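You operate a simulated robot arm through the tools that you are given. There is no shell and no other tool. Be economical: measure what you need, move in short steps, check, and stop when the job is done.

You are at the controls of a simulated two-armed robot. One attempt, no reset.

JOB
Flush the scale off the orange jet in the wash cup and stand it on the drying mat.
Fine: move the clean jet from the cup to the mat first; hold the cup still while you pump. Set down upright: what you pick out.

Only the result counts: the job must be done as asked and must still hold three seconds after the hand-in. Knocking over, shifting, dropping, spilling or breaking anything else fails it.

ROBOT AND FRAMES
Two 7-joint arms with three-finger grippers on one trunk, on a base that drives. Base frame: it is fixed to the floor where the robot stands at the start and does not move with it; the origin is under the middle of the robot, x ahead of it, y to its left, z up. Readings come in m, degrees, newtons and seconds.
The left shoulder is at the start at [0.03, 0.124, 1.058], the right one opposite. With the tool pointing down near the work surface each hand reaches from about 0.1 to 0.78 m from the robot's upright axis, wherever it stands, measured 20 degrees to its own side. Places, roughly: cup plunger [0.5, -0.3, 1]; top of the drying mat [0.7, -0.4, 0.9]. Payload 2.2 kg a hand.
Tool frame (each hand has its own): the origin (TCP) lies between the finger pads and is the grasp point; the fingertips stand 0.028 m ahead of it; z points along the fingers, y is the line along which they close. The gripper opens to 0.102 m. The gripper's body begins 0.071 m behind the TCP.
Orientation is that of the tool frame in the base frame, as a unit quaternion [w, x, y, z]. With the fingers straight down and closing along the base's y, the tool's x points along the base's -x, its y along +y and its z along -z.

CONTROLS
- The arms move only by the tool step_arm. It takes "left_series", "right_series" or both (then of equal length, played together; a hand with none holds still); each is one flat list of numbers, 7 for each row, row after row: the turn, a rotation vector about the tool's x, y, z in degrees, then the shift along the tool's x, y, z in m, then the gripper command, from -1 (shut) to 1 (fully open), values between in proportion. In form: [rx, ry, rz, x, y, z, fingers, rx, ry, rz, x, y, z, fingers, ...]. A call has 1 to 10 rows; each row is the pose to reach, as a shift and turn from the pose commanded when the call began, along the tool's axes at that moment. A row lasts 0.2 s, in which the tool goes at most 0.05 m and 8.6 degrees; a call with a longer step from one row to the next is refused whole, and so is a gripper value outside its range. A pose out of reach is approached as far as the arm can. The call stops where the force on the tool passes 90 N (or 10 N more than at its start, if that is more) or the arm is blocked; 0.2 s more then pass. Each finger halts on what it meets, pressing with about 43 N; the grip force reading is that of the motor and also rises with nothing between the fingers. The clock runs only during rows and for 0.2 s after the last one: add rows that repeat a pose to give the fingers time. The reply holds the time, the measured pose of the TCP, the force on the tool along the base axes, the opening and the grip force, in the units named above and with some noise, with the torque about the TCP (base axes, N m) and any sound that the robot's microphone picked up, and new pictures: "pictures" is both (left out), scene, wrist or none (wrist: the cameras of the hands that moved).
- Cameras (640 x 400 px; columns grow to the right, rows downward): "scene" is now at [0.0422, -0.0309, 1.7905]; the picture's right is [-0.37, -0.93, 0.00], its down [-0.74, 0.29, -0.61] and it looks along [0.56, -0.22, -0.80] (base axes); focal length 262 px, centre (320, 200). "left" rides on the left gripper at [0.072, 0.038, -0.086] in its tool frame; the picture's right is [-0.46, 0.89, 0.00], its down [-0.60, -0.32, -0.73] and it looks along [-0.65, -0.34, 0.68] (tool axes); focal length 256 px, centre (320, 200). "right" rides on the right gripper at [0.069, 0.044, -0.086] in its tool frame; the picture's right is [-0.53, 0.85, 0.00], its down [-0.58, -0.36, -0.73] and it looks along [-0.62, -0.39, 0.68] (tool axes); focal length 256 px, centre (320, 200). There is no depth. A picture from a camera that has moved, and an enlarged one, comes with that camera's place and axes in the base frame and with its lens. The place of the scene camera against the robot may be out by one fixed shift of up to 0.025 m in any direction.
- lift_body(by): slides the trunk up (or, below 0, down) by that many m; the arms and the scene camera ride with it, the base frame stays. It gives what a move gives, with no picture.
- drive_base(legs): drives the robot by 1 to 6 legs, each [ahead, left, turn to the left] in m, m and degrees, along the robot's own axes; the way and the turn of a leg run together, so that a leg with both is an arc; at most 1.5 m and 180 degrees a leg. The arms and the cameras ride along, it lands a little off, and it stops where it bumps. It gives what a move gives, and a new picture of the scene camera.
- pan_tilt(pan, tilt): turns the head with the scene camera to pan (to the left, within 143 degrees either way) and tilt (down, from -29 to 69), counted from straight ahead of the robot. It gives what a move gives, and a new picture of the scene camera.
- close_up(camera, box): a new picture of the part [left, top, right, bottom] of that camera's present view, enlarged. No time passes.
- hand_in(): hands the job in; it is judged then, once.

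Go step by step. Nothing tells you exact positions but the pictures and the camera data: compare them with the known pose of the tool, close in by small moves and look again before you grip or let go. The budget is 120 turns and 260 pictures, counting those below and the enlarged ones. Unless the task says otherwise, let go and move clear before handing in, and close with one line.

The tools are called after "Request:" by a JSON object that holds its "api" and its "payload". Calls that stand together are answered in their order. step_arm: Moves the arms, as the interface text tells. Its arguments: {"type":"object","properties":{"left_series":{"type":"array","items":{"type":"number"}},"right_series":{"type":"array","items":{"type":"number"}},"pictures":{"type":"string","enum":["both","scene","wrist","none"]}},"required":[]} The other tools are called the same way: lift_body (by) slides the trunk up or down; drive_base (legs) drives the base; pan_tilt (pan, tilt) turns the head that bears the scene camera; close_up (camera, box) takes an enlarged picture of a part of a camera's view; hand_in () hands the job in.

At the start:

```text
time_s: 0.0
left_tool_pos: [0.5361, -0.006, 1.2822]
left_ee_rot: [0.0, 0.0, 1.0, 0.0]
left_ft_force: [-0.2, -0.6, -0.4]
left_ft_torque: [-0.03, 0.0, 0.02]
left_grip_width: 0.1017
left_gripper_force: 0.0
right_tool_pos: [0.361, -0.3392, 1.2424]
right_ee_rot: [0.0, 0.0, 1.0, 0.0]
right_ft_force: [0.8, -0.2, 0.7]
right_ft_torque: [0.04, 0.02, 0.01]
right_grip_width: 0.1022
right_gripper_force: 0.0
trunk travel left (down, up): [-0.3, 0.24]
robot x, y, heading: [0.001, -0.0019, 0.1]
head pan, tilt: [-21.5, 52.7]
```

scene: 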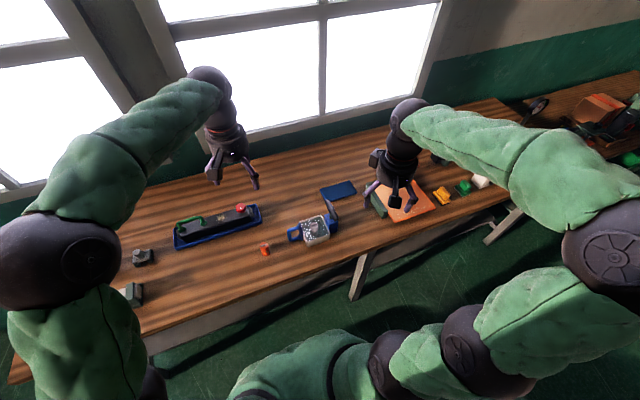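
right: 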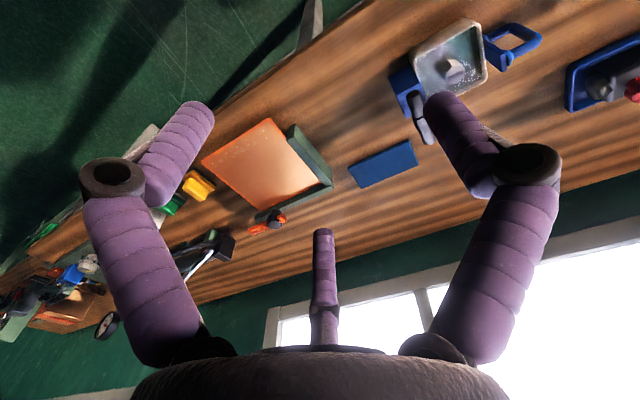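
left: 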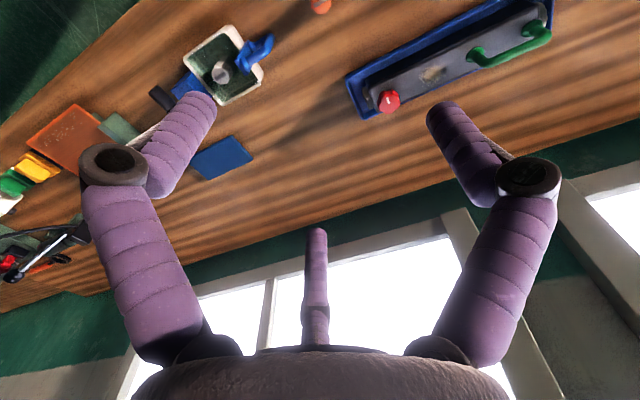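

I see a wash cup with a blue handle near the middle of the bench, a blue flat pad and an orange pad further right. I'll enlarge these first.

Request:
{"api": "close_up", "payload": {"camera": "scene", "box": [240, 170, 370, 260]}}

Request:
{"api": "close_up", "payload": {"camera": "right", "box": [340, 0, 560, 140]}}

Request:
{"api": "close_up", "payload": {"camera": "scene", "box": [350, 140, 510, 240]}}

```text
4.44 times, centred on (305, 215) of scene
camera zoom: at [0.0422, -0.0309, 1.7905], right [-0.37, -0.93, 0.0], down [-0.74, 0.29, -0.61], along [0.56, -0.22, -0.8], focal length 1166 px, centre (387, 133)
```

zoom: 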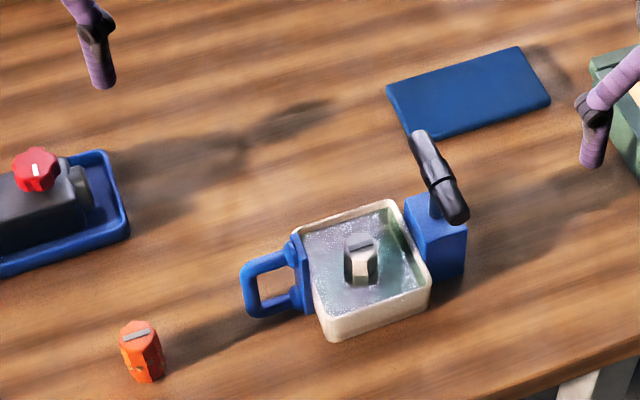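

```text
2.86 times, centred on (450, 70) of right
camera zoom: at [0.2906, -0.2937, 1.3277], right [0.53, 0.85, 0.0], down [0.58, -0.36, 0.73], along [0.62, -0.39, -0.68], focal length 731 px, centre (-51, 571)
```

zoom: 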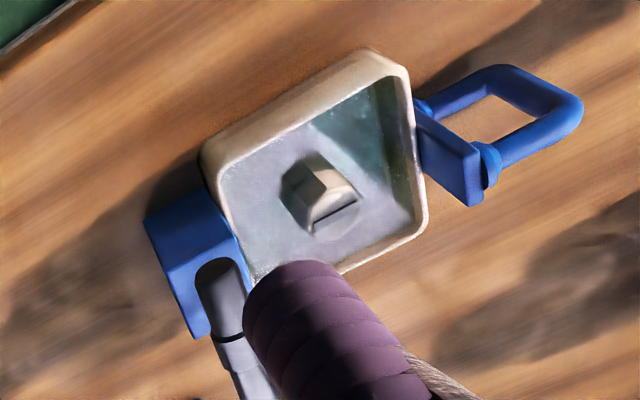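

```text
4.00 times, centred on (430, 190) of scene
camera zoom: at [0.0422, -0.0309, 1.7905], right [-0.37, -0.93, 0.0], down [-0.74, 0.29, -0.61], along [0.56, -0.22, -0.8], focal length 1049 px, centre (-120, 240)
```

zoom: 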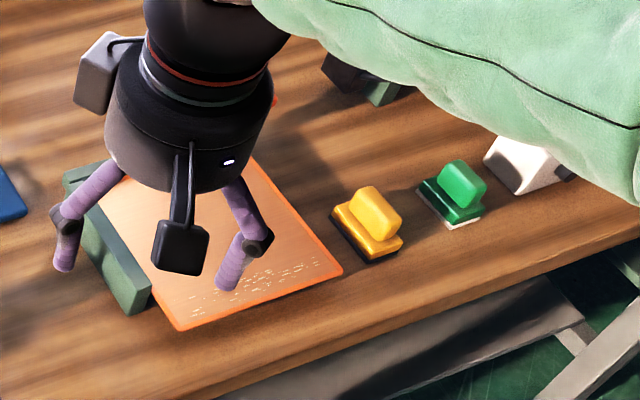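

The grey clean jet stands in the cup at about [0.51, -0.21], the orange jet at about [0.51, 0.0], and the blue pad at about [0.68, -0.38] is the drying mat. I'll move the left hand in for a closer look at the cup.

Request:
{"api": "step_arm", "payload": {"left_series": [0, 0, 0, 0.03, -0.015, 0.03, 1, 0, 0, 0, 0.06, -0.03, 0.06, 1, 0, 0, 0, 0.09, -0.045, 0.09, 1, 0, 0, 0, 0.12, -0.06, 0.12, 1, 0, 0, 0, 0.15, -0.07, 0.15, 1, 0, 0, 0, 0.172, -0.08, 0.172, 1]}}

```text
time_s: 1.4
left_tool_pos: [0.3611, -0.0865, 1.1114]
left_ee_rot: [0.0, 0.0, 1.0, 0.0]
left_ft_force: [0.3, -0.2, 1.1]
left_ft_torque: [-0.02, -0.01, -0.02]
left_grip_width: 0.1022
left_gripper_force: 0.0
right_tool_pos: [0.3607, -0.3388, 1.243]
right_ee_rot: [-0.001, 0.0, 1.0, -0.001]
right_ft_force: [-0.1, 0.6, -0.4]
right_ft_torque: [0.01, -0.04, 0.01]
right_grip_width: 0.1021
right_gripper_force: 0.1
trunk travel left (down, up): [-0.3, 0.24]
robot x, y, heading: [-0.0015, -0.004, 0.0]
head pan, tilt: [-21.5, 52.7]
camera scene: at [0.0418, -0.0315, 1.7905], right [-0.37, -0.93, 0.0], down [-0.74, 0.29, -0.61], along [0.56, -0.22, -0.8], focal length 262 px, centre (320, 200)
camera left: at [0.2888, -0.0486, 1.1973], right [0.46, 0.89, 0.0], down [0.6, -0.32, 0.73], along [0.65, -0.34, -0.68], focal length 256 px, centre (320, 200)
```

scene: 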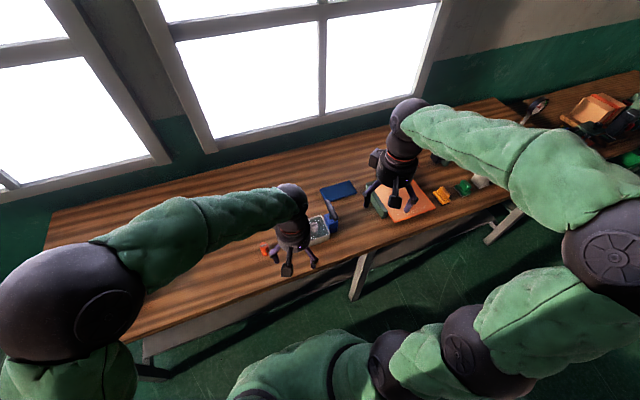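
left: 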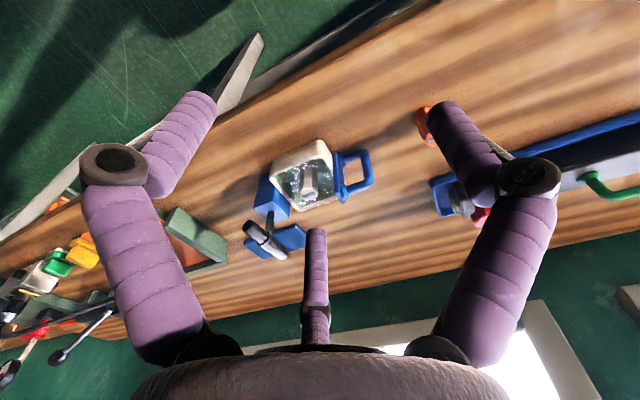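

The cup is well seen now between the fingers; I'll enlarge it.

Request:
{"api": "close_up", "payload": {"camera": "left", "box": [230, 125, 390, 265]}}

Request:
{"api": "close_up", "payload": {"camera": "left", "box": [390, 80, 470, 130]}}

```text
2.86 times, centred on (310, 195) of left
camera zoom: at [0.2888, -0.0486, 1.1973], right [0.46, 0.89, 0.0], down [0.6, -0.32, 0.73], along [0.65, -0.34, -0.68], focal length 731 px, centre (349, 214)
```

zoom: 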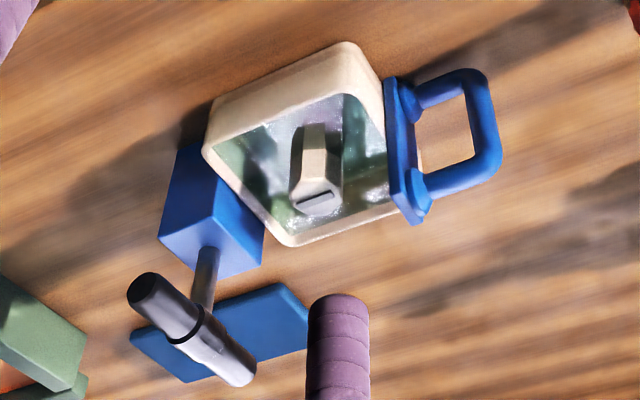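

```text
8.00 times, centred on (430, 105) of left
camera zoom: at [0.2888, -0.0486, 1.1973], right [0.46, 0.89, 0.0], down [0.6, -0.32, 0.73], along [0.65, -0.34, -0.68], focal length 2048 px, centre (-560, 960)
```

zoom: 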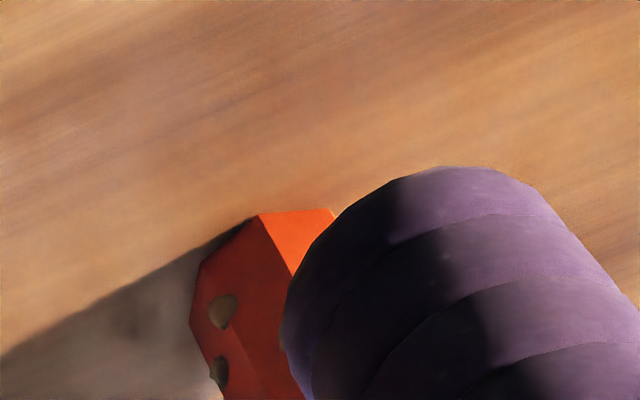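

The cup lies with its plunger block toward -y, T-bar at about [0.53, -0.27, 0.98], handle loop toward +y, and the clean jet top is at about [0.537, -0.199, 0.912]. I'll clear the left hand and bring the right hand above the jet, turned so that it closes along x.

Request:
{"api": "step_arm", "payload": {"left_series": [0, 0, 0, 0, 0.04, 0, 1, 0, 0, 0, 0, 0.08, 0, 1, 0, 0, 0, 0, 0.12, -0.01, 1, 0, 0, 0, 0, 0.16, -0.02, 1, 0, 0, 0, 0, 0.2, -0.03, 1, 0, 0, 0, 0, 0.24, -0.03, 1, 0, 0, 0, 0, 0.26, -0.03, 1, 0, 0, 0, 0, 0.26, -0.03, 1, 0, 0, 0, 0, 0.26, -0.03, 1, 0, 0, 0, 0, 0.26, -0.03, 1], "right_series": [0, 0, 8.5, 0, 0, 0, 1, 0, 0, 17, -0.02, 0.015, 0.01, 1, 0, 0, 25.5, -0.04, 0.03, 0.02, 1, 0, 0, 34, -0.06, 0.045, 0.03, 1, 0, 0, 42.5, -0.08, 0.06, 0.04, 1, 0, 0, 51, -0.1, 0.075, 0.05, 1, 0, 0, 59.5, -0.12, 0.09, 0.07, 1, 0, 0, 68, -0.14, 0.105, 0.085, 1, 0, 0, 76.5, -0.16, 0.12, 0.1, 1, 0, 0, 85, -0.176, 0.14, 0.11, 1]}}

```text
time_s: 3.6
left_tool_pos: [0.3643, 0.1761, 1.1404]
left_ee_rot: [0.0, -0.001, 1.0, 0.0]
left_ft_force: [0.7, -0.9, 0.0]
left_ft_torque: [-0.04, 0.02, -0.01]
left_grip_width: 0.1018
left_gripper_force: 0.1
right_tool_pos: [0.5385, -0.1967, 1.1323]
right_ee_rot: [0.0, 0.676, 0.737, 0.0]
right_ft_force: [0.4, -0.4, -0.6]
right_ft_torque: [0.01, -0.03, 0.0]
right_grip_width: 0.102
right_gripper_force: 0.0
trunk travel left (down, up): [-0.3, 0.24]
robot x, y, heading: [0.0017, -0.0014, 0.2]
head pan, tilt: [-21.5, 52.7]
camera scene: at [0.043, -0.0301, 1.7905], right [-0.37, -0.93, 0.0], down [-0.74, 0.29, -0.6], along [0.56, -0.22, -0.8], focal length 262 px, centre (320, 200)
camera right: at [0.5752, -0.124, 1.217], right [0.89, -0.46, 0.0], down [-0.31, -0.61, 0.73], along [-0.34, -0.65, -0.68], focal length 256 px, centre (320, 200)
camera left: at [0.2928, 0.2139, 1.2259], right [0.46, 0.89, 0.0], down [0.6, -0.32, 0.73], along [0.65, -0.34, -0.68], focal length 256 px, centre (320, 200)
```

scene: 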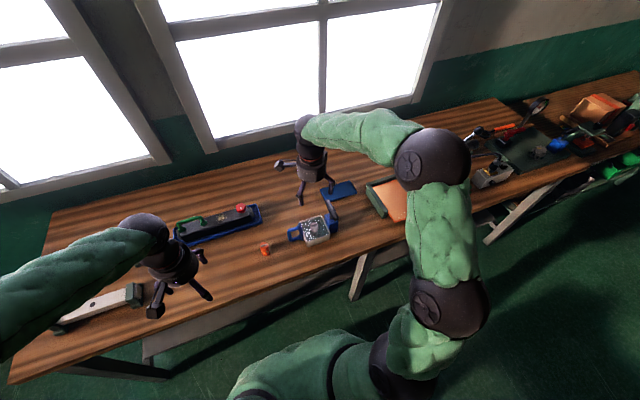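
right: 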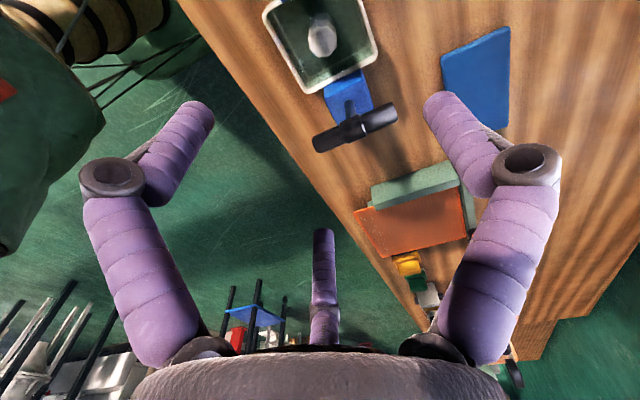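
left: 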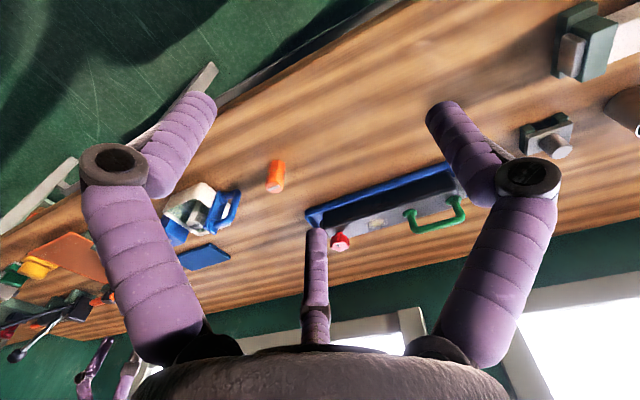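

The right hand is above the cup. I'll enlarge both the hand and the cup to check how the gripper is built and the positions of the jet.

Request:
{"api": "close_up", "payload": {"camera": "scene", "box": [250, 110, 370, 260]}}

Request:
{"api": "close_up", "payload": {"camera": "right", "box": [250, 0, 530, 170]}}

Request:
{"api": "close_up", "payload": {"camera": "left", "box": [150, 150, 310, 280]}}

```text
2.67 times, centred on (310, 185) of scene
camera zoom: at [0.043, -0.0301, 1.7905], right [-0.37, -0.93, 0.0], down [-0.74, 0.29, -0.6], along [0.56, -0.22, -0.8], focal length 700 px, centre (347, 240)
```

zoom: 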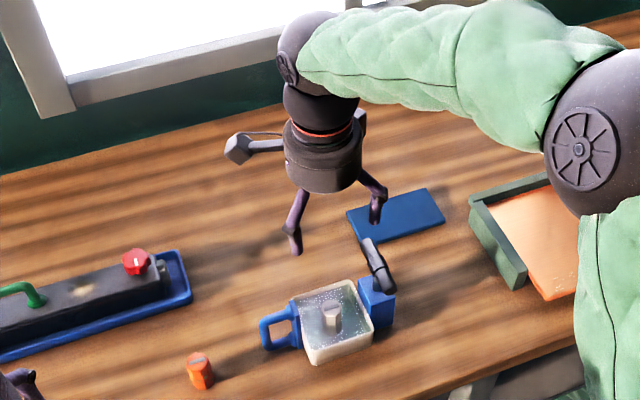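

```text
2.29 times, centred on (390, 85) of right
camera zoom: at [0.5752, -0.124, 1.217], right [0.89, -0.46, 0.0], down [-0.31, -0.61, 0.73], along [-0.34, -0.65, -0.68], focal length 585 px, centre (160, 463)
```

zoom: 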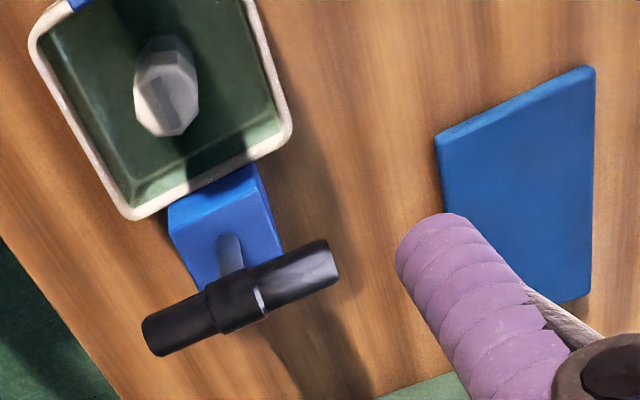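

```text
3.08 times, centred on (230, 215) of left
camera zoom: at [0.2928, 0.2139, 1.2259], right [0.46, 0.89, 0.0], down [0.6, -0.32, 0.73], along [0.65, -0.34, -0.68], focal length 788 px, centre (597, 154)
```

zoom: 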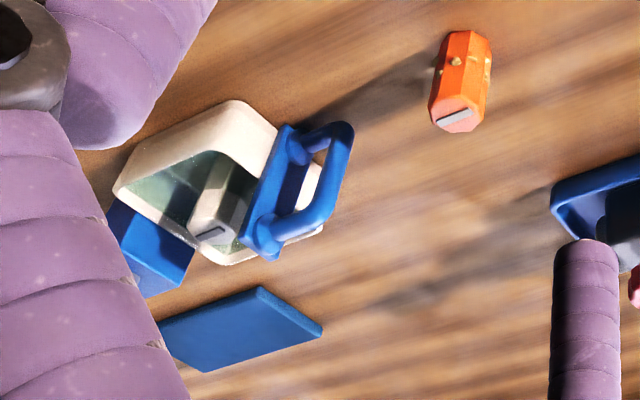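

Jet top is at about [0.539, -0.197, 0.92] and the hand is right above it; the cup's edges are turned about 9°. I'll half-close the fingers, line up the turn and go down partway to look again.

Request:
{"api": "step_arm", "payload": {"right_series": [0, 0, -4, 0, 0, 0.03, 0.5, 0, 0, -4, 0, 0, 0.06, 0, 0, 0, -4, 0, 0, 0.1, -0.08, 0, 0, -4, 0, 0, 0.1, -0.08]}}

Request:
{"api": "close_up", "payload": {"camera": "left", "box": [150, 150, 310, 280]}}

Request:
{"api": "close_up", "payload": {"camera": "scene", "box": [270, 170, 360, 260]}}

```text
time_s: 4.6
left_tool_pos: [0.3638, 0.1753, 1.1406]
left_ee_rot: [0.001, -0.001, 1.0, 0.0]
left_ft_force: [-0.4, 0.5, -0.6]
left_ft_torque: [-0.02, -0.02, 0.01]
left_grip_width: 0.1021
left_gripper_force: 0.1
right_tool_pos: [0.5352, -0.1958, 1.0312]
right_ee_rot: [0.0, 0.649, 0.761, -0.001]
right_ft_force: [0.6, 0.2, -0.1]
right_ft_torque: [0.0, 0.02, 0.0]
right_grip_width: 0.047
right_gripper_force: 0.1
trunk travel left (down, up): [-0.3, 0.24]
robot x, y, heading: [0.0014, 0.0008, 0.1]
head pan, tilt: [-21.5, 52.7]
camera scene: at [0.0413, -0.0306, 1.7905], right [-0.37, -0.93, 0.0], down [-0.74, 0.29, -0.61], along [0.56, -0.22, -0.8], focal length 262 px, centre (320, 200)
camera right: at [0.5666, -0.1211, 1.1172], right [0.92, -0.4, 0.0], down [-0.27, -0.63, 0.73], along [-0.29, -0.67, -0.68], focal length 256 px, centre (320, 200)
```

scene: 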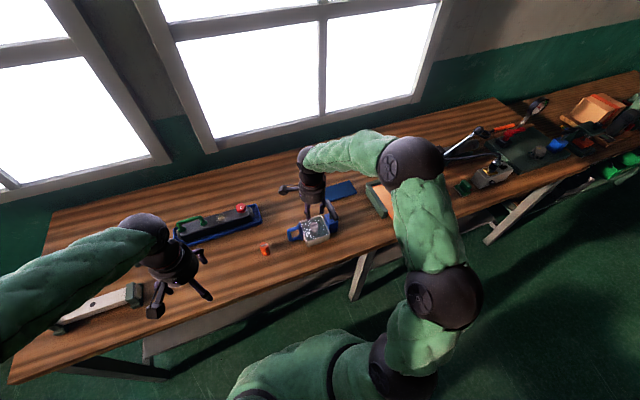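
right: 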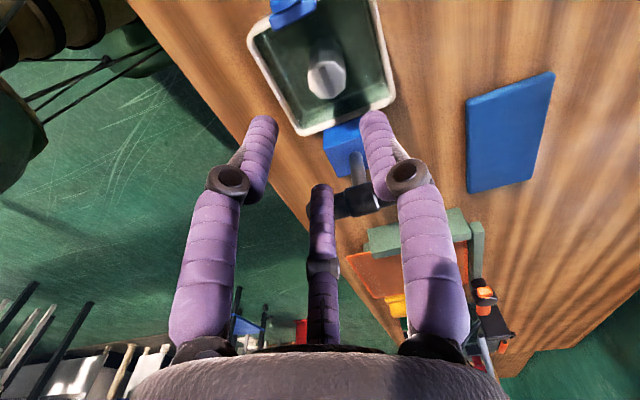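

```text
3.08 times, centred on (230, 215) of left
camera zoom: at [0.2916, 0.2135, 1.2263], right [0.46, 0.89, 0.0], down [0.6, -0.32, 0.73], along [0.65, -0.34, -0.68], focal length 788 px, centre (597, 154)
```

zoom: 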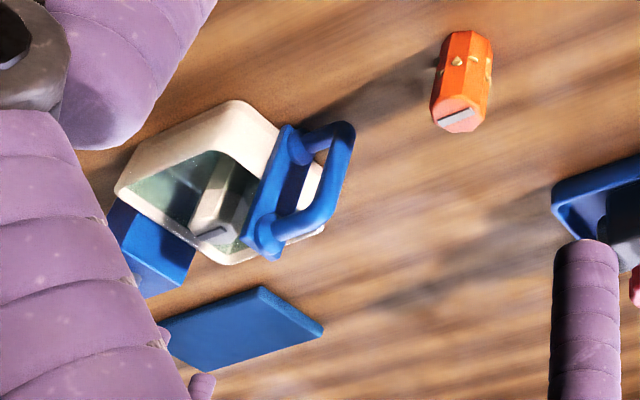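

```text
4.44 times, centred on (315, 215) of scene
camera zoom: at [0.0413, -0.0306, 1.7905], right [-0.37, -0.93, 0.0], down [-0.74, 0.29, -0.61], along [0.56, -0.22, -0.8], focal length 1166 px, centre (342, 133)
```

zoom: 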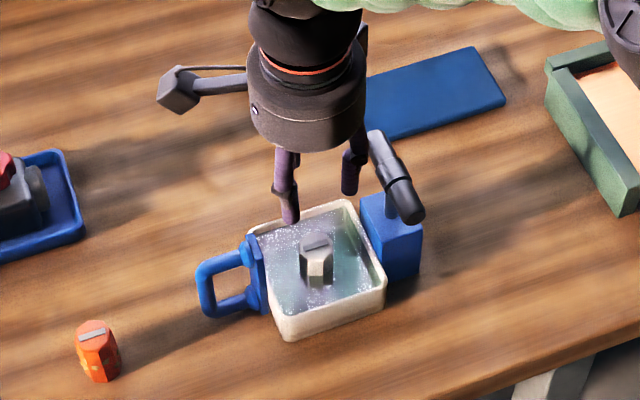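

I note that the hand seems drawn with three prongs closing radially, so I'll leave clearance all round. I'll enlarge the wrist view to fix jet and cup rim more exactly.

Request:
{"api": "close_up", "payload": {"camera": "right", "box": [230, 0, 410, 220]}}

```text
1.82 times, centred on (320, 110) of right
camera zoom: at [0.5666, -0.1211, 1.1172], right [0.92, -0.4, 0.0], down [-0.27, -0.63, 0.73], along [-0.29, -0.67, -0.68], focal length 465 px, centre (320, 364)
```

zoom: 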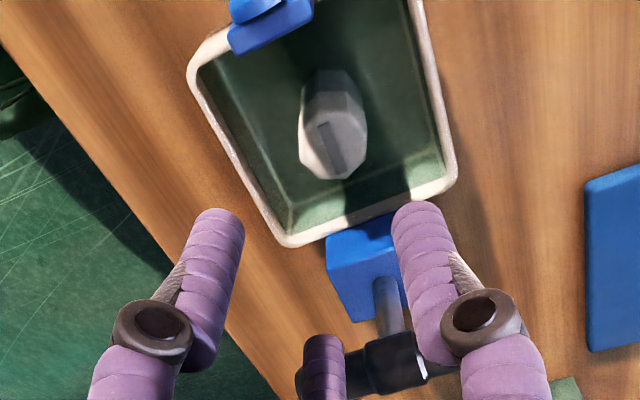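

Jet top centre is about [0.538, -0.197, 0.915], about 29 mm wide and centred in a cup about 80 mm wide inside. I'll shift 3 mm, narrow the fingers to 43 mm and go down to just above it.

Request:
{"api": "step_arm", "payload": {"right_series": [0, 0, 0, -0.0015, 0.0028, 0.03, -0.157, 0, 0, 0, -0.0015, 0.0028, 0.06, -0.157, 0, 0, 0, -0.0015, 0.0028, 0.082, -0.157, 0, 0, 0, -0.0015, 0.0028, 0.082, -0.157]}}

Request:
{"api": "close_up", "payload": {"camera": "left", "box": [150, 150, 310, 280]}}

Request:
{"api": "close_up", "payload": {"camera": "scene", "box": [270, 170, 360, 260]}}

```text
time_s: 5.6
left_tool_pos: [0.3645, 0.1758, 1.1409]
left_ee_rot: [0.0, 0.001, 1.0, 0.0]
left_ft_force: [-0.2, -0.1, 0.0]
left_ft_torque: [0.01, 0.02, -0.03]
left_grip_width: 0.102
left_gripper_force: 0.1
right_tool_pos: [0.5385, -0.1975, 0.9516]
right_ee_rot: [0.0, 0.65, 0.76, -0.001]
right_ft_force: [0.1, 0.0, 0.1]
right_ft_torque: [0.04, -0.01, 0.01]
right_grip_width: 0.043
right_gripper_force: 0.1
trunk travel left (down, up): [-0.3, 0.24]
robot x, y, heading: [-0.0003, -0.0014, 0.1]
head pan, tilt: [-21.5, 52.7]
camera scene: at [0.0417, -0.0307, 1.7905], right [-0.37, -0.93, 0.0], down [-0.74, 0.29, -0.61], along [0.56, -0.22, -0.8], focal length 262 px, centre (320, 200)
camera right: at [0.5698, -0.122, 1.0366], right [0.92, -0.4, 0.0], down [-0.27, -0.63, 0.73], along [-0.29, -0.67, -0.68], focal length 256 px, centre (320, 200)
```

scene: 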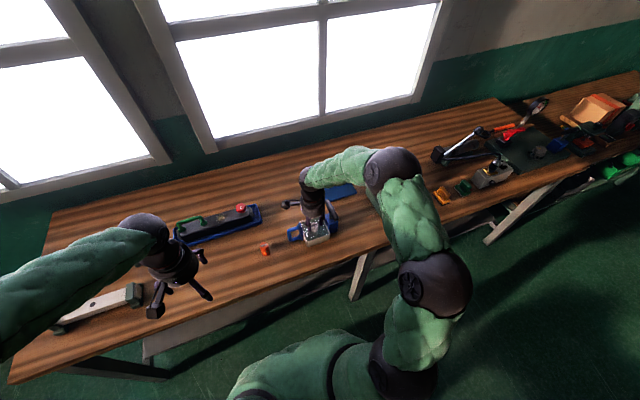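
right: 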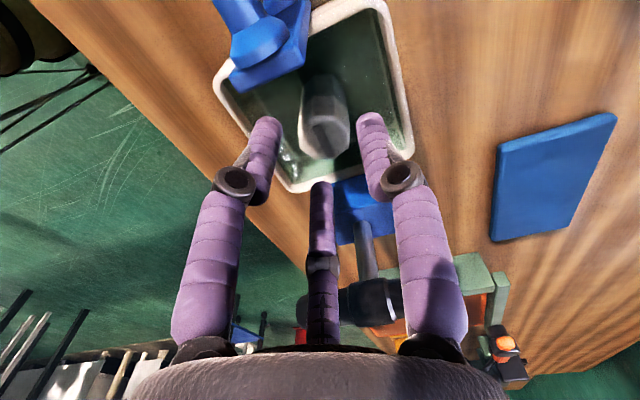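

```text
3.08 times, centred on (230, 215) of left
camera zoom: at [0.2918, 0.2135, 1.2263], right [0.46, 0.89, 0.0], down [0.6, -0.32, 0.73], along [0.65, -0.34, -0.68], focal length 788 px, centre (597, 154)
```

zoom: 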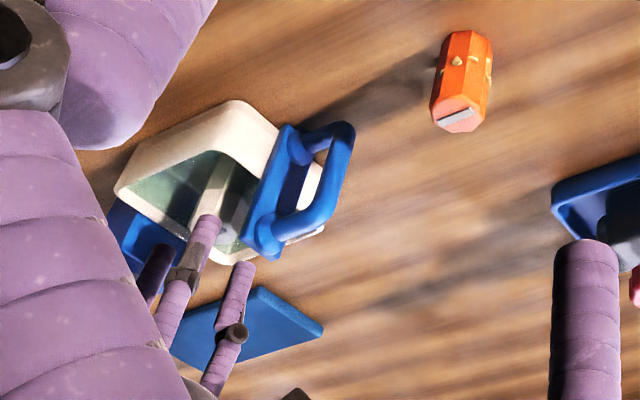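

```text
4.44 times, centred on (315, 215) of scene
camera zoom: at [0.0417, -0.0307, 1.7905], right [-0.37, -0.93, 0.0], down [-0.74, 0.29, -0.61], along [0.56, -0.22, -0.8], focal length 1166 px, centre (342, 133)
```

zoom: 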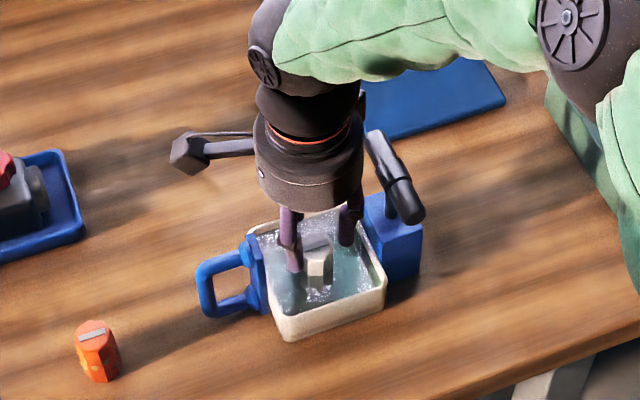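

The prongs are just above the jet. I'll enlarge the wrist view once more to check that the hand is centred.

Request:
{"api": "close_up", "payload": {"camera": "right", "box": [230, 50, 410, 200]}}

```text
2.67 times, centred on (320, 125) of right
camera zoom: at [0.5698, -0.122, 1.0366], right [0.92, -0.4, 0.0], down [-0.27, -0.63, 0.73], along [-0.29, -0.67, -0.68], focal length 683 px, centre (320, 400)
```

zoom: 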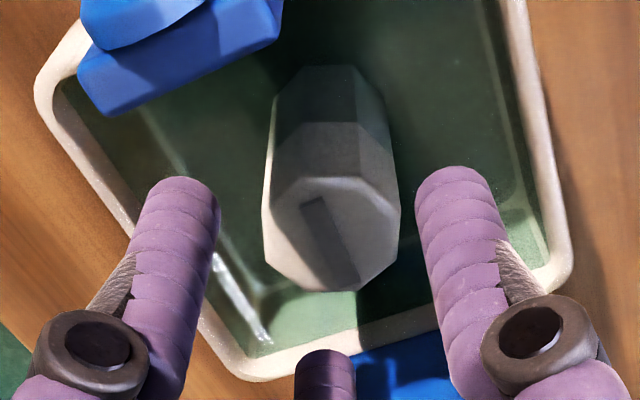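

The hand is centred on the jet within 2 mm. I'll go down 47 mm, close on it and check the opening.

Request:
{"api": "step_arm", "payload": {"right_series": [0, 0, 0, 0, 0.001, 0.02, -0.157, 0, 0, 0, 0, 0.001, 0.035, -0.157, 0, 0, 0, 0, 0.001, 0.047, -0.157, 0, 0, 0, 0, 0.001, 0.047, -0.157, 0, 0, 0, 0, 0.001, 0.047, -0.6, 0, 0, 0, 0, 0.001, 0.047, -1, 0, 0, 0, 0, 0.001, 0.047, -1], "pictures": "wrist"}}

Request:
{"api": "close_up", "payload": {"camera": "right", "box": [200, 0, 440, 200]}}

```text
time_s: 7.2
left_tool_pos: [0.3643, 0.1755, 1.1411]
left_ee_rot: [0.0, 0.0, 1.0, 0.0]
left_ft_force: [-0.8, 0.2, 0.4]
left_ft_torque: [0.01, 0.03, 0.0]
left_grip_width: 0.102
left_gripper_force: 0.1
right_tool_pos: [0.5406, -0.1982, 0.9036]
right_ee_rot: [0.0, 0.649, 0.761, 0.0]
right_ft_force: [-0.5, 0.3, -0.1]
right_ft_torque: [-0.02, -0.01, -0.02]
right_grip_width: 0.0302
right_gripper_force: 43.4
trunk travel left (down, up): [-0.3, 0.24]
robot x, y, heading: [-0.0009, -0.0015, 0.1]
head pan, tilt: [-21.5, 52.7]
camera right: at [0.5713, -0.1224, 0.9889], right [0.92, -0.4, 0.0], down [-0.27, -0.63, 0.73], along [-0.29, -0.67, -0.68], focal length 256 px, centre (320, 200)
```

right: 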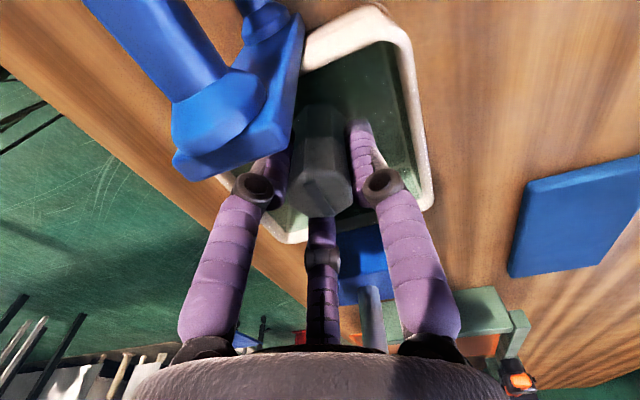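

```text
2.00 times, centred on (320, 100) of right
camera zoom: at [0.5713, -0.1224, 0.9889], right [0.92, -0.4, 0.0], down [-0.27, -0.63, 0.73], along [-0.29, -0.67, -0.68], focal length 512 px, centre (320, 400)
```

zoom: 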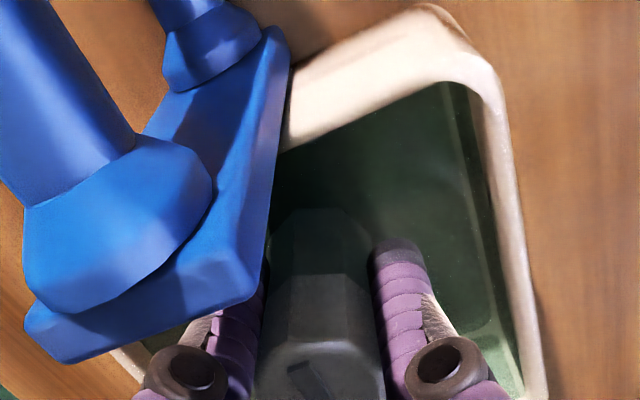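

The jet is gripped at 30 mm. I'll lift it straight up slowly.

Request:
{"api": "step_arm", "payload": {"right_series": [0, 0, 0, 0, 0, -0.01, -1, 0, 0, 0, 0, 0, -0.03, -1, 0, 0, 0, 0, 0, -0.06, -1, 0, 0, 0, 0, 0, -0.1, -1, 0, 0, 0, 0, 0, -0.14, -1, 0, 0, 0, 0, 0, -0.16, -1], "pictures": "both"}}

Request:
{"api": "close_up", "payload": {"camera": "scene", "box": [250, 150, 390, 260]}}

Request:
{"api": "close_up", "payload": {"camera": "left", "box": [150, 150, 310, 280]}}

```text
time_s: 8.6
left_tool_pos: [0.3656, 0.1753, 1.1403]
left_ee_rot: [0.0, 0.0, 1.0, 0.0]
left_ft_force: [-0.2, -0.2, -0.3]
left_ft_torque: [0.02, -0.01, -0.03]
left_grip_width: 0.1022
left_gripper_force: 0.0
right_tool_pos: [0.5379, -0.1977, 1.0638]
right_ee_rot: [0.001, 0.649, 0.761, -0.001]
right_ft_force: [0.8, 0.2, -0.3]
right_ft_torque: [-0.01, 0.01, 0.03]
right_grip_width: 0.03
right_gripper_force: 42.5
trunk travel left (down, up): [-0.3, 0.24]
robot x, y, heading: [0.0016, -0.0001, -0.2]
head pan, tilt: [-21.5, 52.7]
camera scene: at [0.0421, -0.0308, 1.7905], right [-0.37, -0.93, 0.0], down [-0.74, 0.29, -0.61], along [0.56, -0.22, -0.8], focal length 262 px, centre (320, 200)
camera right: at [0.5694, -0.1225, 1.1489], right [0.92, -0.4, 0.0], down [-0.27, -0.63, 0.73], along [-0.29, -0.67, -0.68], focal length 256 px, centre (320, 200)
```

scene: 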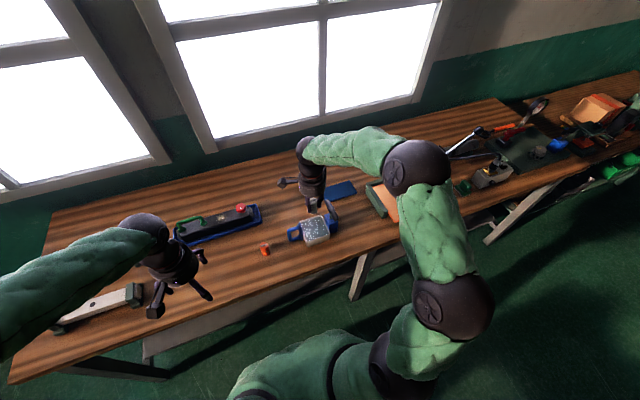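
right: 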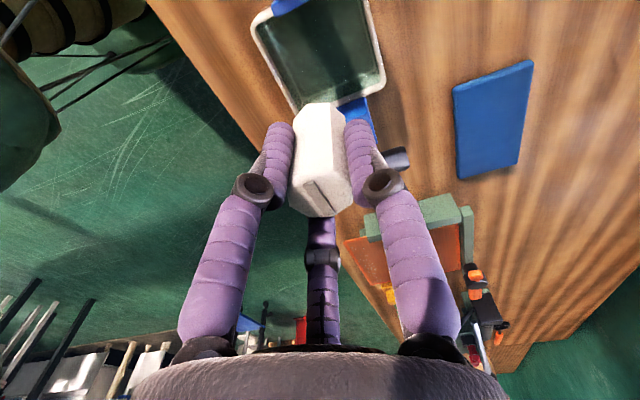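

```text
3.64 times, centred on (320, 205) of scene
camera zoom: at [0.0421, -0.0308, 1.7905], right [-0.37, -0.93, 0.0], down [-0.74, 0.29, -0.61], along [0.56, -0.22, -0.8], focal length 954 px, centre (320, 182)
```

zoom: 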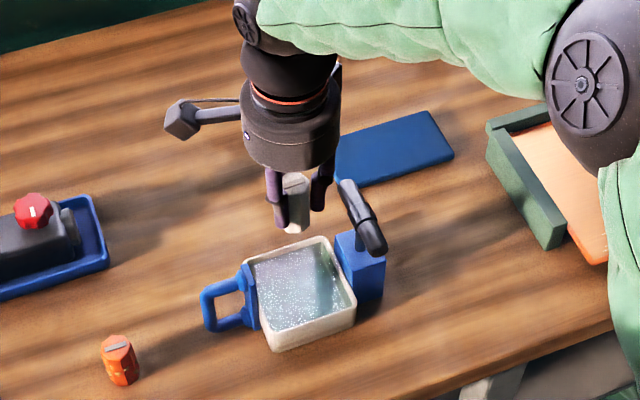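

```text
3.08 times, centred on (230, 215) of left
camera zoom: at [0.2921, 0.2134, 1.2262], right [0.46, 0.89, 0.0], down [0.6, -0.32, 0.73], along [0.65, -0.34, -0.68], focal length 788 px, centre (597, 154)
```

zoom: 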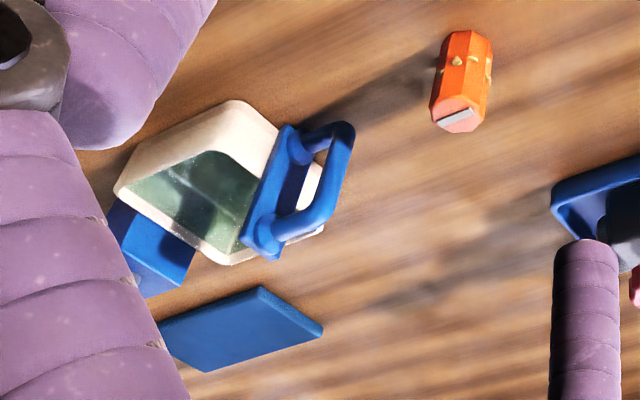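

The jet is held upright and the mat spans about x 0.66–0.737, y -0.45 to -0.30 at z≈0.86. I'll carry the jet over to about [0.685, -0.395].

Request:
{"api": "step_arm", "payload": {"right_series": [0, 0, 0, -0.01, 0.035, 0, -1, 0, 0, 0, -0.03, 0.07, 0, -1, 0, 0, 0, -0.065, 0.1, 0, -1, 0, 0, 0, -0.11, 0.114, 0, -1, 0, 0, 0, -0.155, 0.114, 0, -1, 0, 0, 0, -0.2, 0.114, 0, -1, 0, 0, 0, -0.218, 0.114, 0, -1, 0, 0, 0, -0.218, 0.114, 0, -1]}}

Request:
{"api": "close_up", "payload": {"camera": "scene", "box": [270, 130, 410, 240]}}

Request:
{"api": "close_up", "payload": {"camera": "left", "box": [130, 150, 310, 300]}}

```text
time_s: 10.4
left_tool_pos: [0.3635, 0.1754, 1.1411]
left_ee_rot: [0.0, 0.0, 1.0, 0.0]
left_ft_force: [0.2, 0.4, -1.1]
left_ft_torque: [0.01, 0.01, 0.0]
left_grip_width: 0.1017
left_gripper_force: 0.0
right_tool_pos: [0.6866, -0.3967, 1.0626]
right_ee_rot: [0.001, 0.649, 0.76, 0.0]
right_ft_force: [0.5, -0.8, -1.3]
right_ft_torque: [0.0, 0.0, 0.0]
right_grip_width: 0.0298
right_gripper_force: 43.0
trunk travel left (down, up): [-0.3, 0.24]
robot x, y, heading: [0.0019, -0.0014, 0.3]
head pan, tilt: [-21.5, 52.7]
camera scene: at [0.0425, -0.0309, 1.7905], right [-0.37, -0.93, 0.0], down [-0.74, 0.29, -0.61], along [0.56, -0.22, -0.8], focal length 262 px, centre (320, 200)
camera right: at [0.718, -0.3205, 1.1476], right [0.92, -0.4, 0.0], down [-0.27, -0.63, 0.73], along [-0.29, -0.67, -0.68], focal length 256 px, centre (320, 200)
```

scene: 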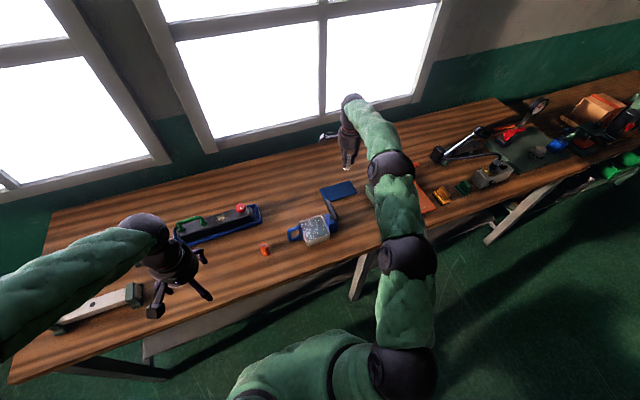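
right: 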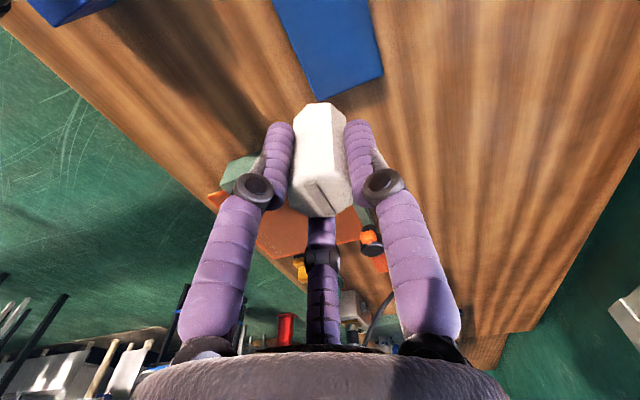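

```text
3.64 times, centred on (340, 185) of scene
camera zoom: at [0.0425, -0.0309, 1.7905], right [-0.37, -0.93, 0.0], down [-0.74, 0.29, -0.61], along [0.56, -0.22, -0.8], focal length 954 px, centre (247, 254)
```

zoom: 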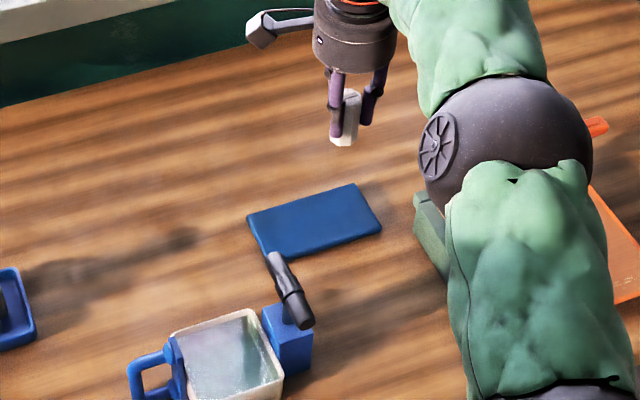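

```text
2.67 times, centred on (220, 225) of left
camera zoom: at [0.2924, 0.2133, 1.2262], right [0.46, 0.89, 0.0], down [0.6, -0.32, 0.73], along [0.65, -0.34, -0.68], focal length 683 px, centre (587, 133)
```

zoom: 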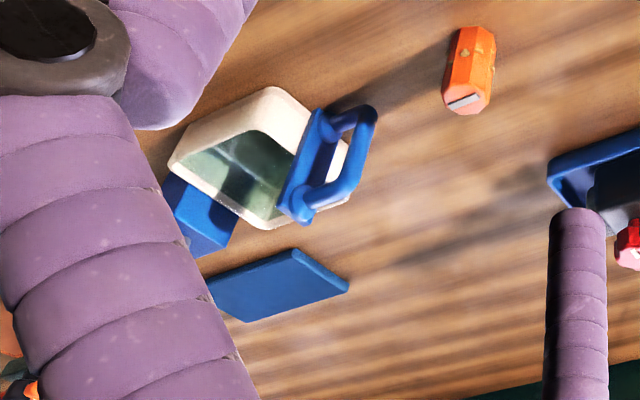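

The hand reaches there; mat x 0.66–0.737. I'll shift 8 mm further onto the mat and descend to about 15 mm above it.

Request:
{"api": "step_arm", "payload": {"right_series": [0, 0, 0, -0.005, 0.008, 0.04, -1, 0, 0, 0, -0.005, 0.008, 0.08, -1, 0, 0, 0, -0.005, 0.008, 0.115, -1, 0, 0, 0, -0.005, 0.008, 0.135, -1, 0, 0, 0, -0.005, 0.008, 0.135, -1]}}

Request:
{"api": "close_up", "payload": {"camera": "scene", "box": [300, 140, 400, 220]}}

Request:
{"api": "close_up", "payload": {"camera": "right", "box": [200, 0, 440, 200]}}

```text
time_s: 11.6
left_tool_pos: [0.3646, 0.1757, 1.1397]
left_ee_rot: [0.0, 0.0, 1.0, 0.001]
left_ft_force: [-0.5, -0.1, 0.9]
left_ft_torque: [0.03, -0.02, -0.02]
left_grip_width: 0.102
left_gripper_force: 0.1
right_tool_pos: [0.6964, -0.3981, 0.9287]
right_ee_rot: [-0.001, 0.649, 0.76, 0.0]
right_ft_force: [0.6, 0.1, -0.1]
right_ft_torque: [0.02, 0.02, 0.04]
right_grip_width: 0.0296
right_gripper_force: 42.9
trunk travel left (down, up): [-0.3, 0.24]
robot x, y, heading: [-0.0017, -0.0016, 0.4]
head pan, tilt: [-21.5, 52.7]
camera scene: at [0.0423, -0.0309, 1.7905], right [-0.37, -0.93, 0.0], down [-0.74, 0.29, -0.61], along [0.56, -0.22, -0.8], focal length 262 px, centre (320, 200)
camera right: at [0.7274, -0.3237, 1.0134], right [0.92, -0.4, 0.0], down [-0.27, -0.63, 0.73], along [-0.29, -0.67, -0.68], focal length 256 px, centre (320, 200)
```

scene: 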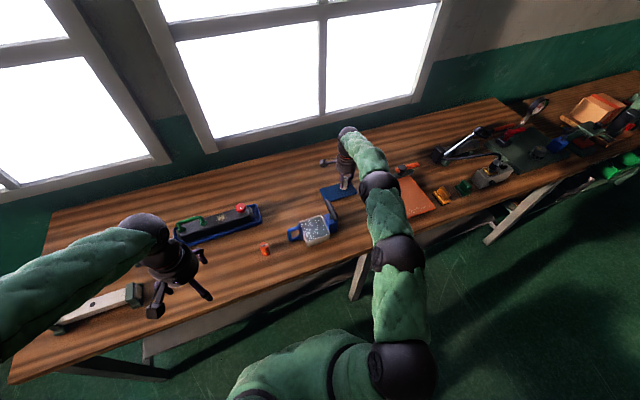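
right: 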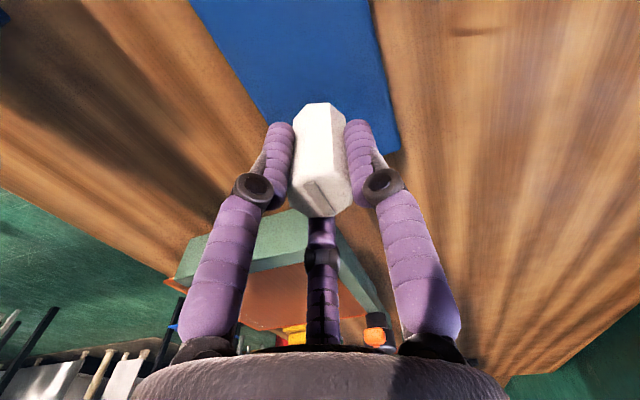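

```text
5.00 times, centred on (350, 180) of scene
camera zoom: at [0.0423, -0.0309, 1.7905], right [-0.37, -0.93, 0.0], down [-0.74, 0.29, -0.61], along [0.56, -0.22, -0.8], focal length 1312 px, centre (170, 300)
```

zoom: 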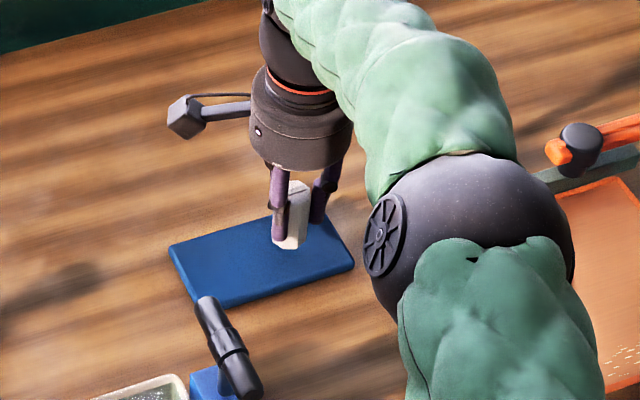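

```text
2.00 times, centred on (320, 100) of right
camera zoom: at [0.7274, -0.3237, 1.0134], right [0.92, -0.4, 0.0], down [-0.27, -0.63, 0.73], along [-0.29, -0.67, -0.68], focal length 512 px, centre (320, 400)
```

zoom: 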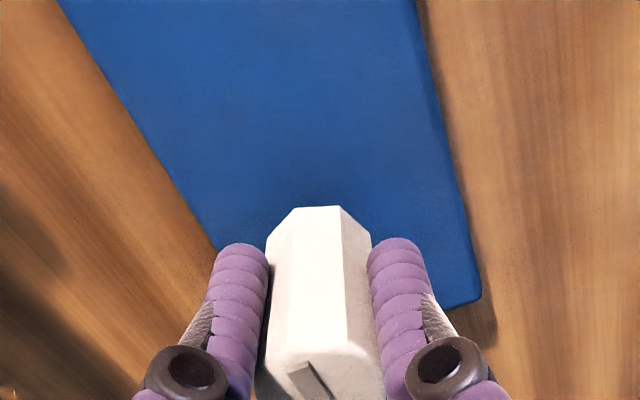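

The jet hovers over the mat about 2 cm up. I'll lower in small steps, watching the vertical force.

Request:
{"api": "step_arm", "payload": {"right_series": [0, 0, 0, 0, 0, 0.006, -1, 0, 0, 0, 0, 0, 0.012, -1, 0, 0, 0, 0, 0, 0.012, -1], "pictures": "none"}}

Request:
{"api": "close_up", "payload": {"camera": "right", "box": [240, 60, 400, 160]}}

```text
time_s: 12.4
left_tool_pos: [0.3647, 0.1765, 1.1404]
left_ee_rot: [0.0, 0.0, 1.0, 0.001]
left_ft_force: [0.2, 0.5, -0.1]
left_ft_torque: [0.0, -0.02, 0.0]
left_grip_width: 0.1021
left_gripper_force: 0.0
right_tool_pos: [0.6973, -0.401, 0.9158]
right_ee_rot: [0.0, 0.649, 0.761, -0.001]
right_ft_force: [-0.2, -0.5, -0.2]
right_ft_torque: [-0.02, -0.01, -0.04]
right_grip_width: 0.0299
right_gripper_force: 43.4
trunk travel left (down, up): [-0.3, 0.24]
robot x, y, heading: [-0.003, -0.0003, 0.1]
head pan, tilt: [-21.5, 52.7]
```

```text
4.00 times, centred on (320, 110) of right
camera zoom: at [0.7278, -0.3242, 1.0014], right [0.92, -0.4, 0.0], down [-0.27, -0.63, 0.73], along [-0.29, -0.67, -0.68], focal length 1024 px, centre (320, 560)
```

zoom: 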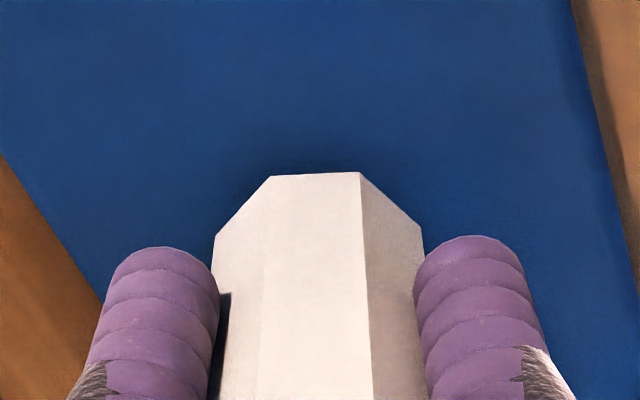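

Not yet touching. I'll lower 4 mm and check the force.

Request:
{"api": "step_arm", "payload": {"right_series": [0, 0, 0, 0, 0, 0.002, -1, 0, 0, 0, 0, 0, 0.004, -1, 0, 0, 0, 0, 0, 0.004, -1], "pictures": "none"}}

```text
time_s: 13.2
left_tool_pos: [0.3647, 0.1756, 1.1402]
left_ee_rot: [0.001, 0.0, 1.0, -0.001]
left_ft_force: [0.1, -0.7, 0.8]
left_ft_torque: [-0.01, 0.01, -0.01]
left_grip_width: 0.1021
left_gripper_force: 0.0
right_tool_pos: [0.6951, -0.3996, 0.9121]
right_ee_rot: [0.0, 0.649, 0.761, 0.0]
right_ft_force: [0.1, -1.3, -0.6]
right_ft_torque: [0.01, -0.03, -0.01]
right_grip_width: 0.0299
right_gripper_force: 42.8
trunk travel left (down, up): [-0.3, 0.24]
robot x, y, heading: [-0.0017, 0.0018, 0.1]
head pan, tilt: [-21.5, 52.7]
```

Request:
{"api": "step_arm", "payload": {"right_series": [0, 0, 0, 0, 0, 0.002, -1, 0, 0, 0, 0, 0, 0.003, -1, 0, 0, 0, 0, 0, 0.003, -1], "pictures": "none"}}

Request:
{"api": "close_up", "payload": {"camera": "right", "box": [240, 60, 400, 160]}}

```text
time_s: 14.0
left_tool_pos: [0.3636, 0.1767, 1.1403]
left_ee_rot: [-0.001, 0.0, 1.0, 0.001]
left_ft_force: [-0.4, -0.8, 0.6]
left_ft_torque: [0.0, -0.01, 0.01]
left_grip_width: 0.1021
left_gripper_force: 0.0
right_tool_pos: [0.6954, -0.4, 0.9109]
right_ee_rot: [0.001, 0.649, 0.76, 0.0]
right_ft_force: [-2.9, 1.7, 8.8]
right_ft_torque: [0.08, 0.16, 0.01]
right_grip_width: 0.03
right_gripper_force: 42.8
trunk travel left (down, up): [-0.3, 0.24]
robot x, y, heading: [-0.0017, -0.0019, -0.1]
head pan, tilt: [-21.5, 52.7]
```

```text
4.00 times, centred on (320, 110) of right
camera zoom: at [0.7271, -0.3243, 0.9961], right [0.92, -0.4, 0.0], down [-0.27, -0.63, 0.73], along [-0.29, -0.67, -0.68], focal length 1024 px, centre (320, 560)
```

zoom: 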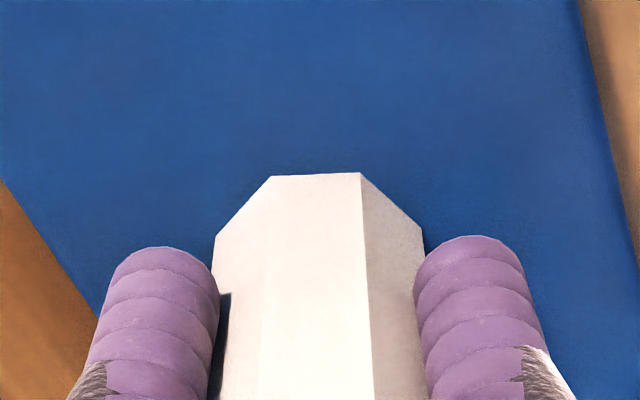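

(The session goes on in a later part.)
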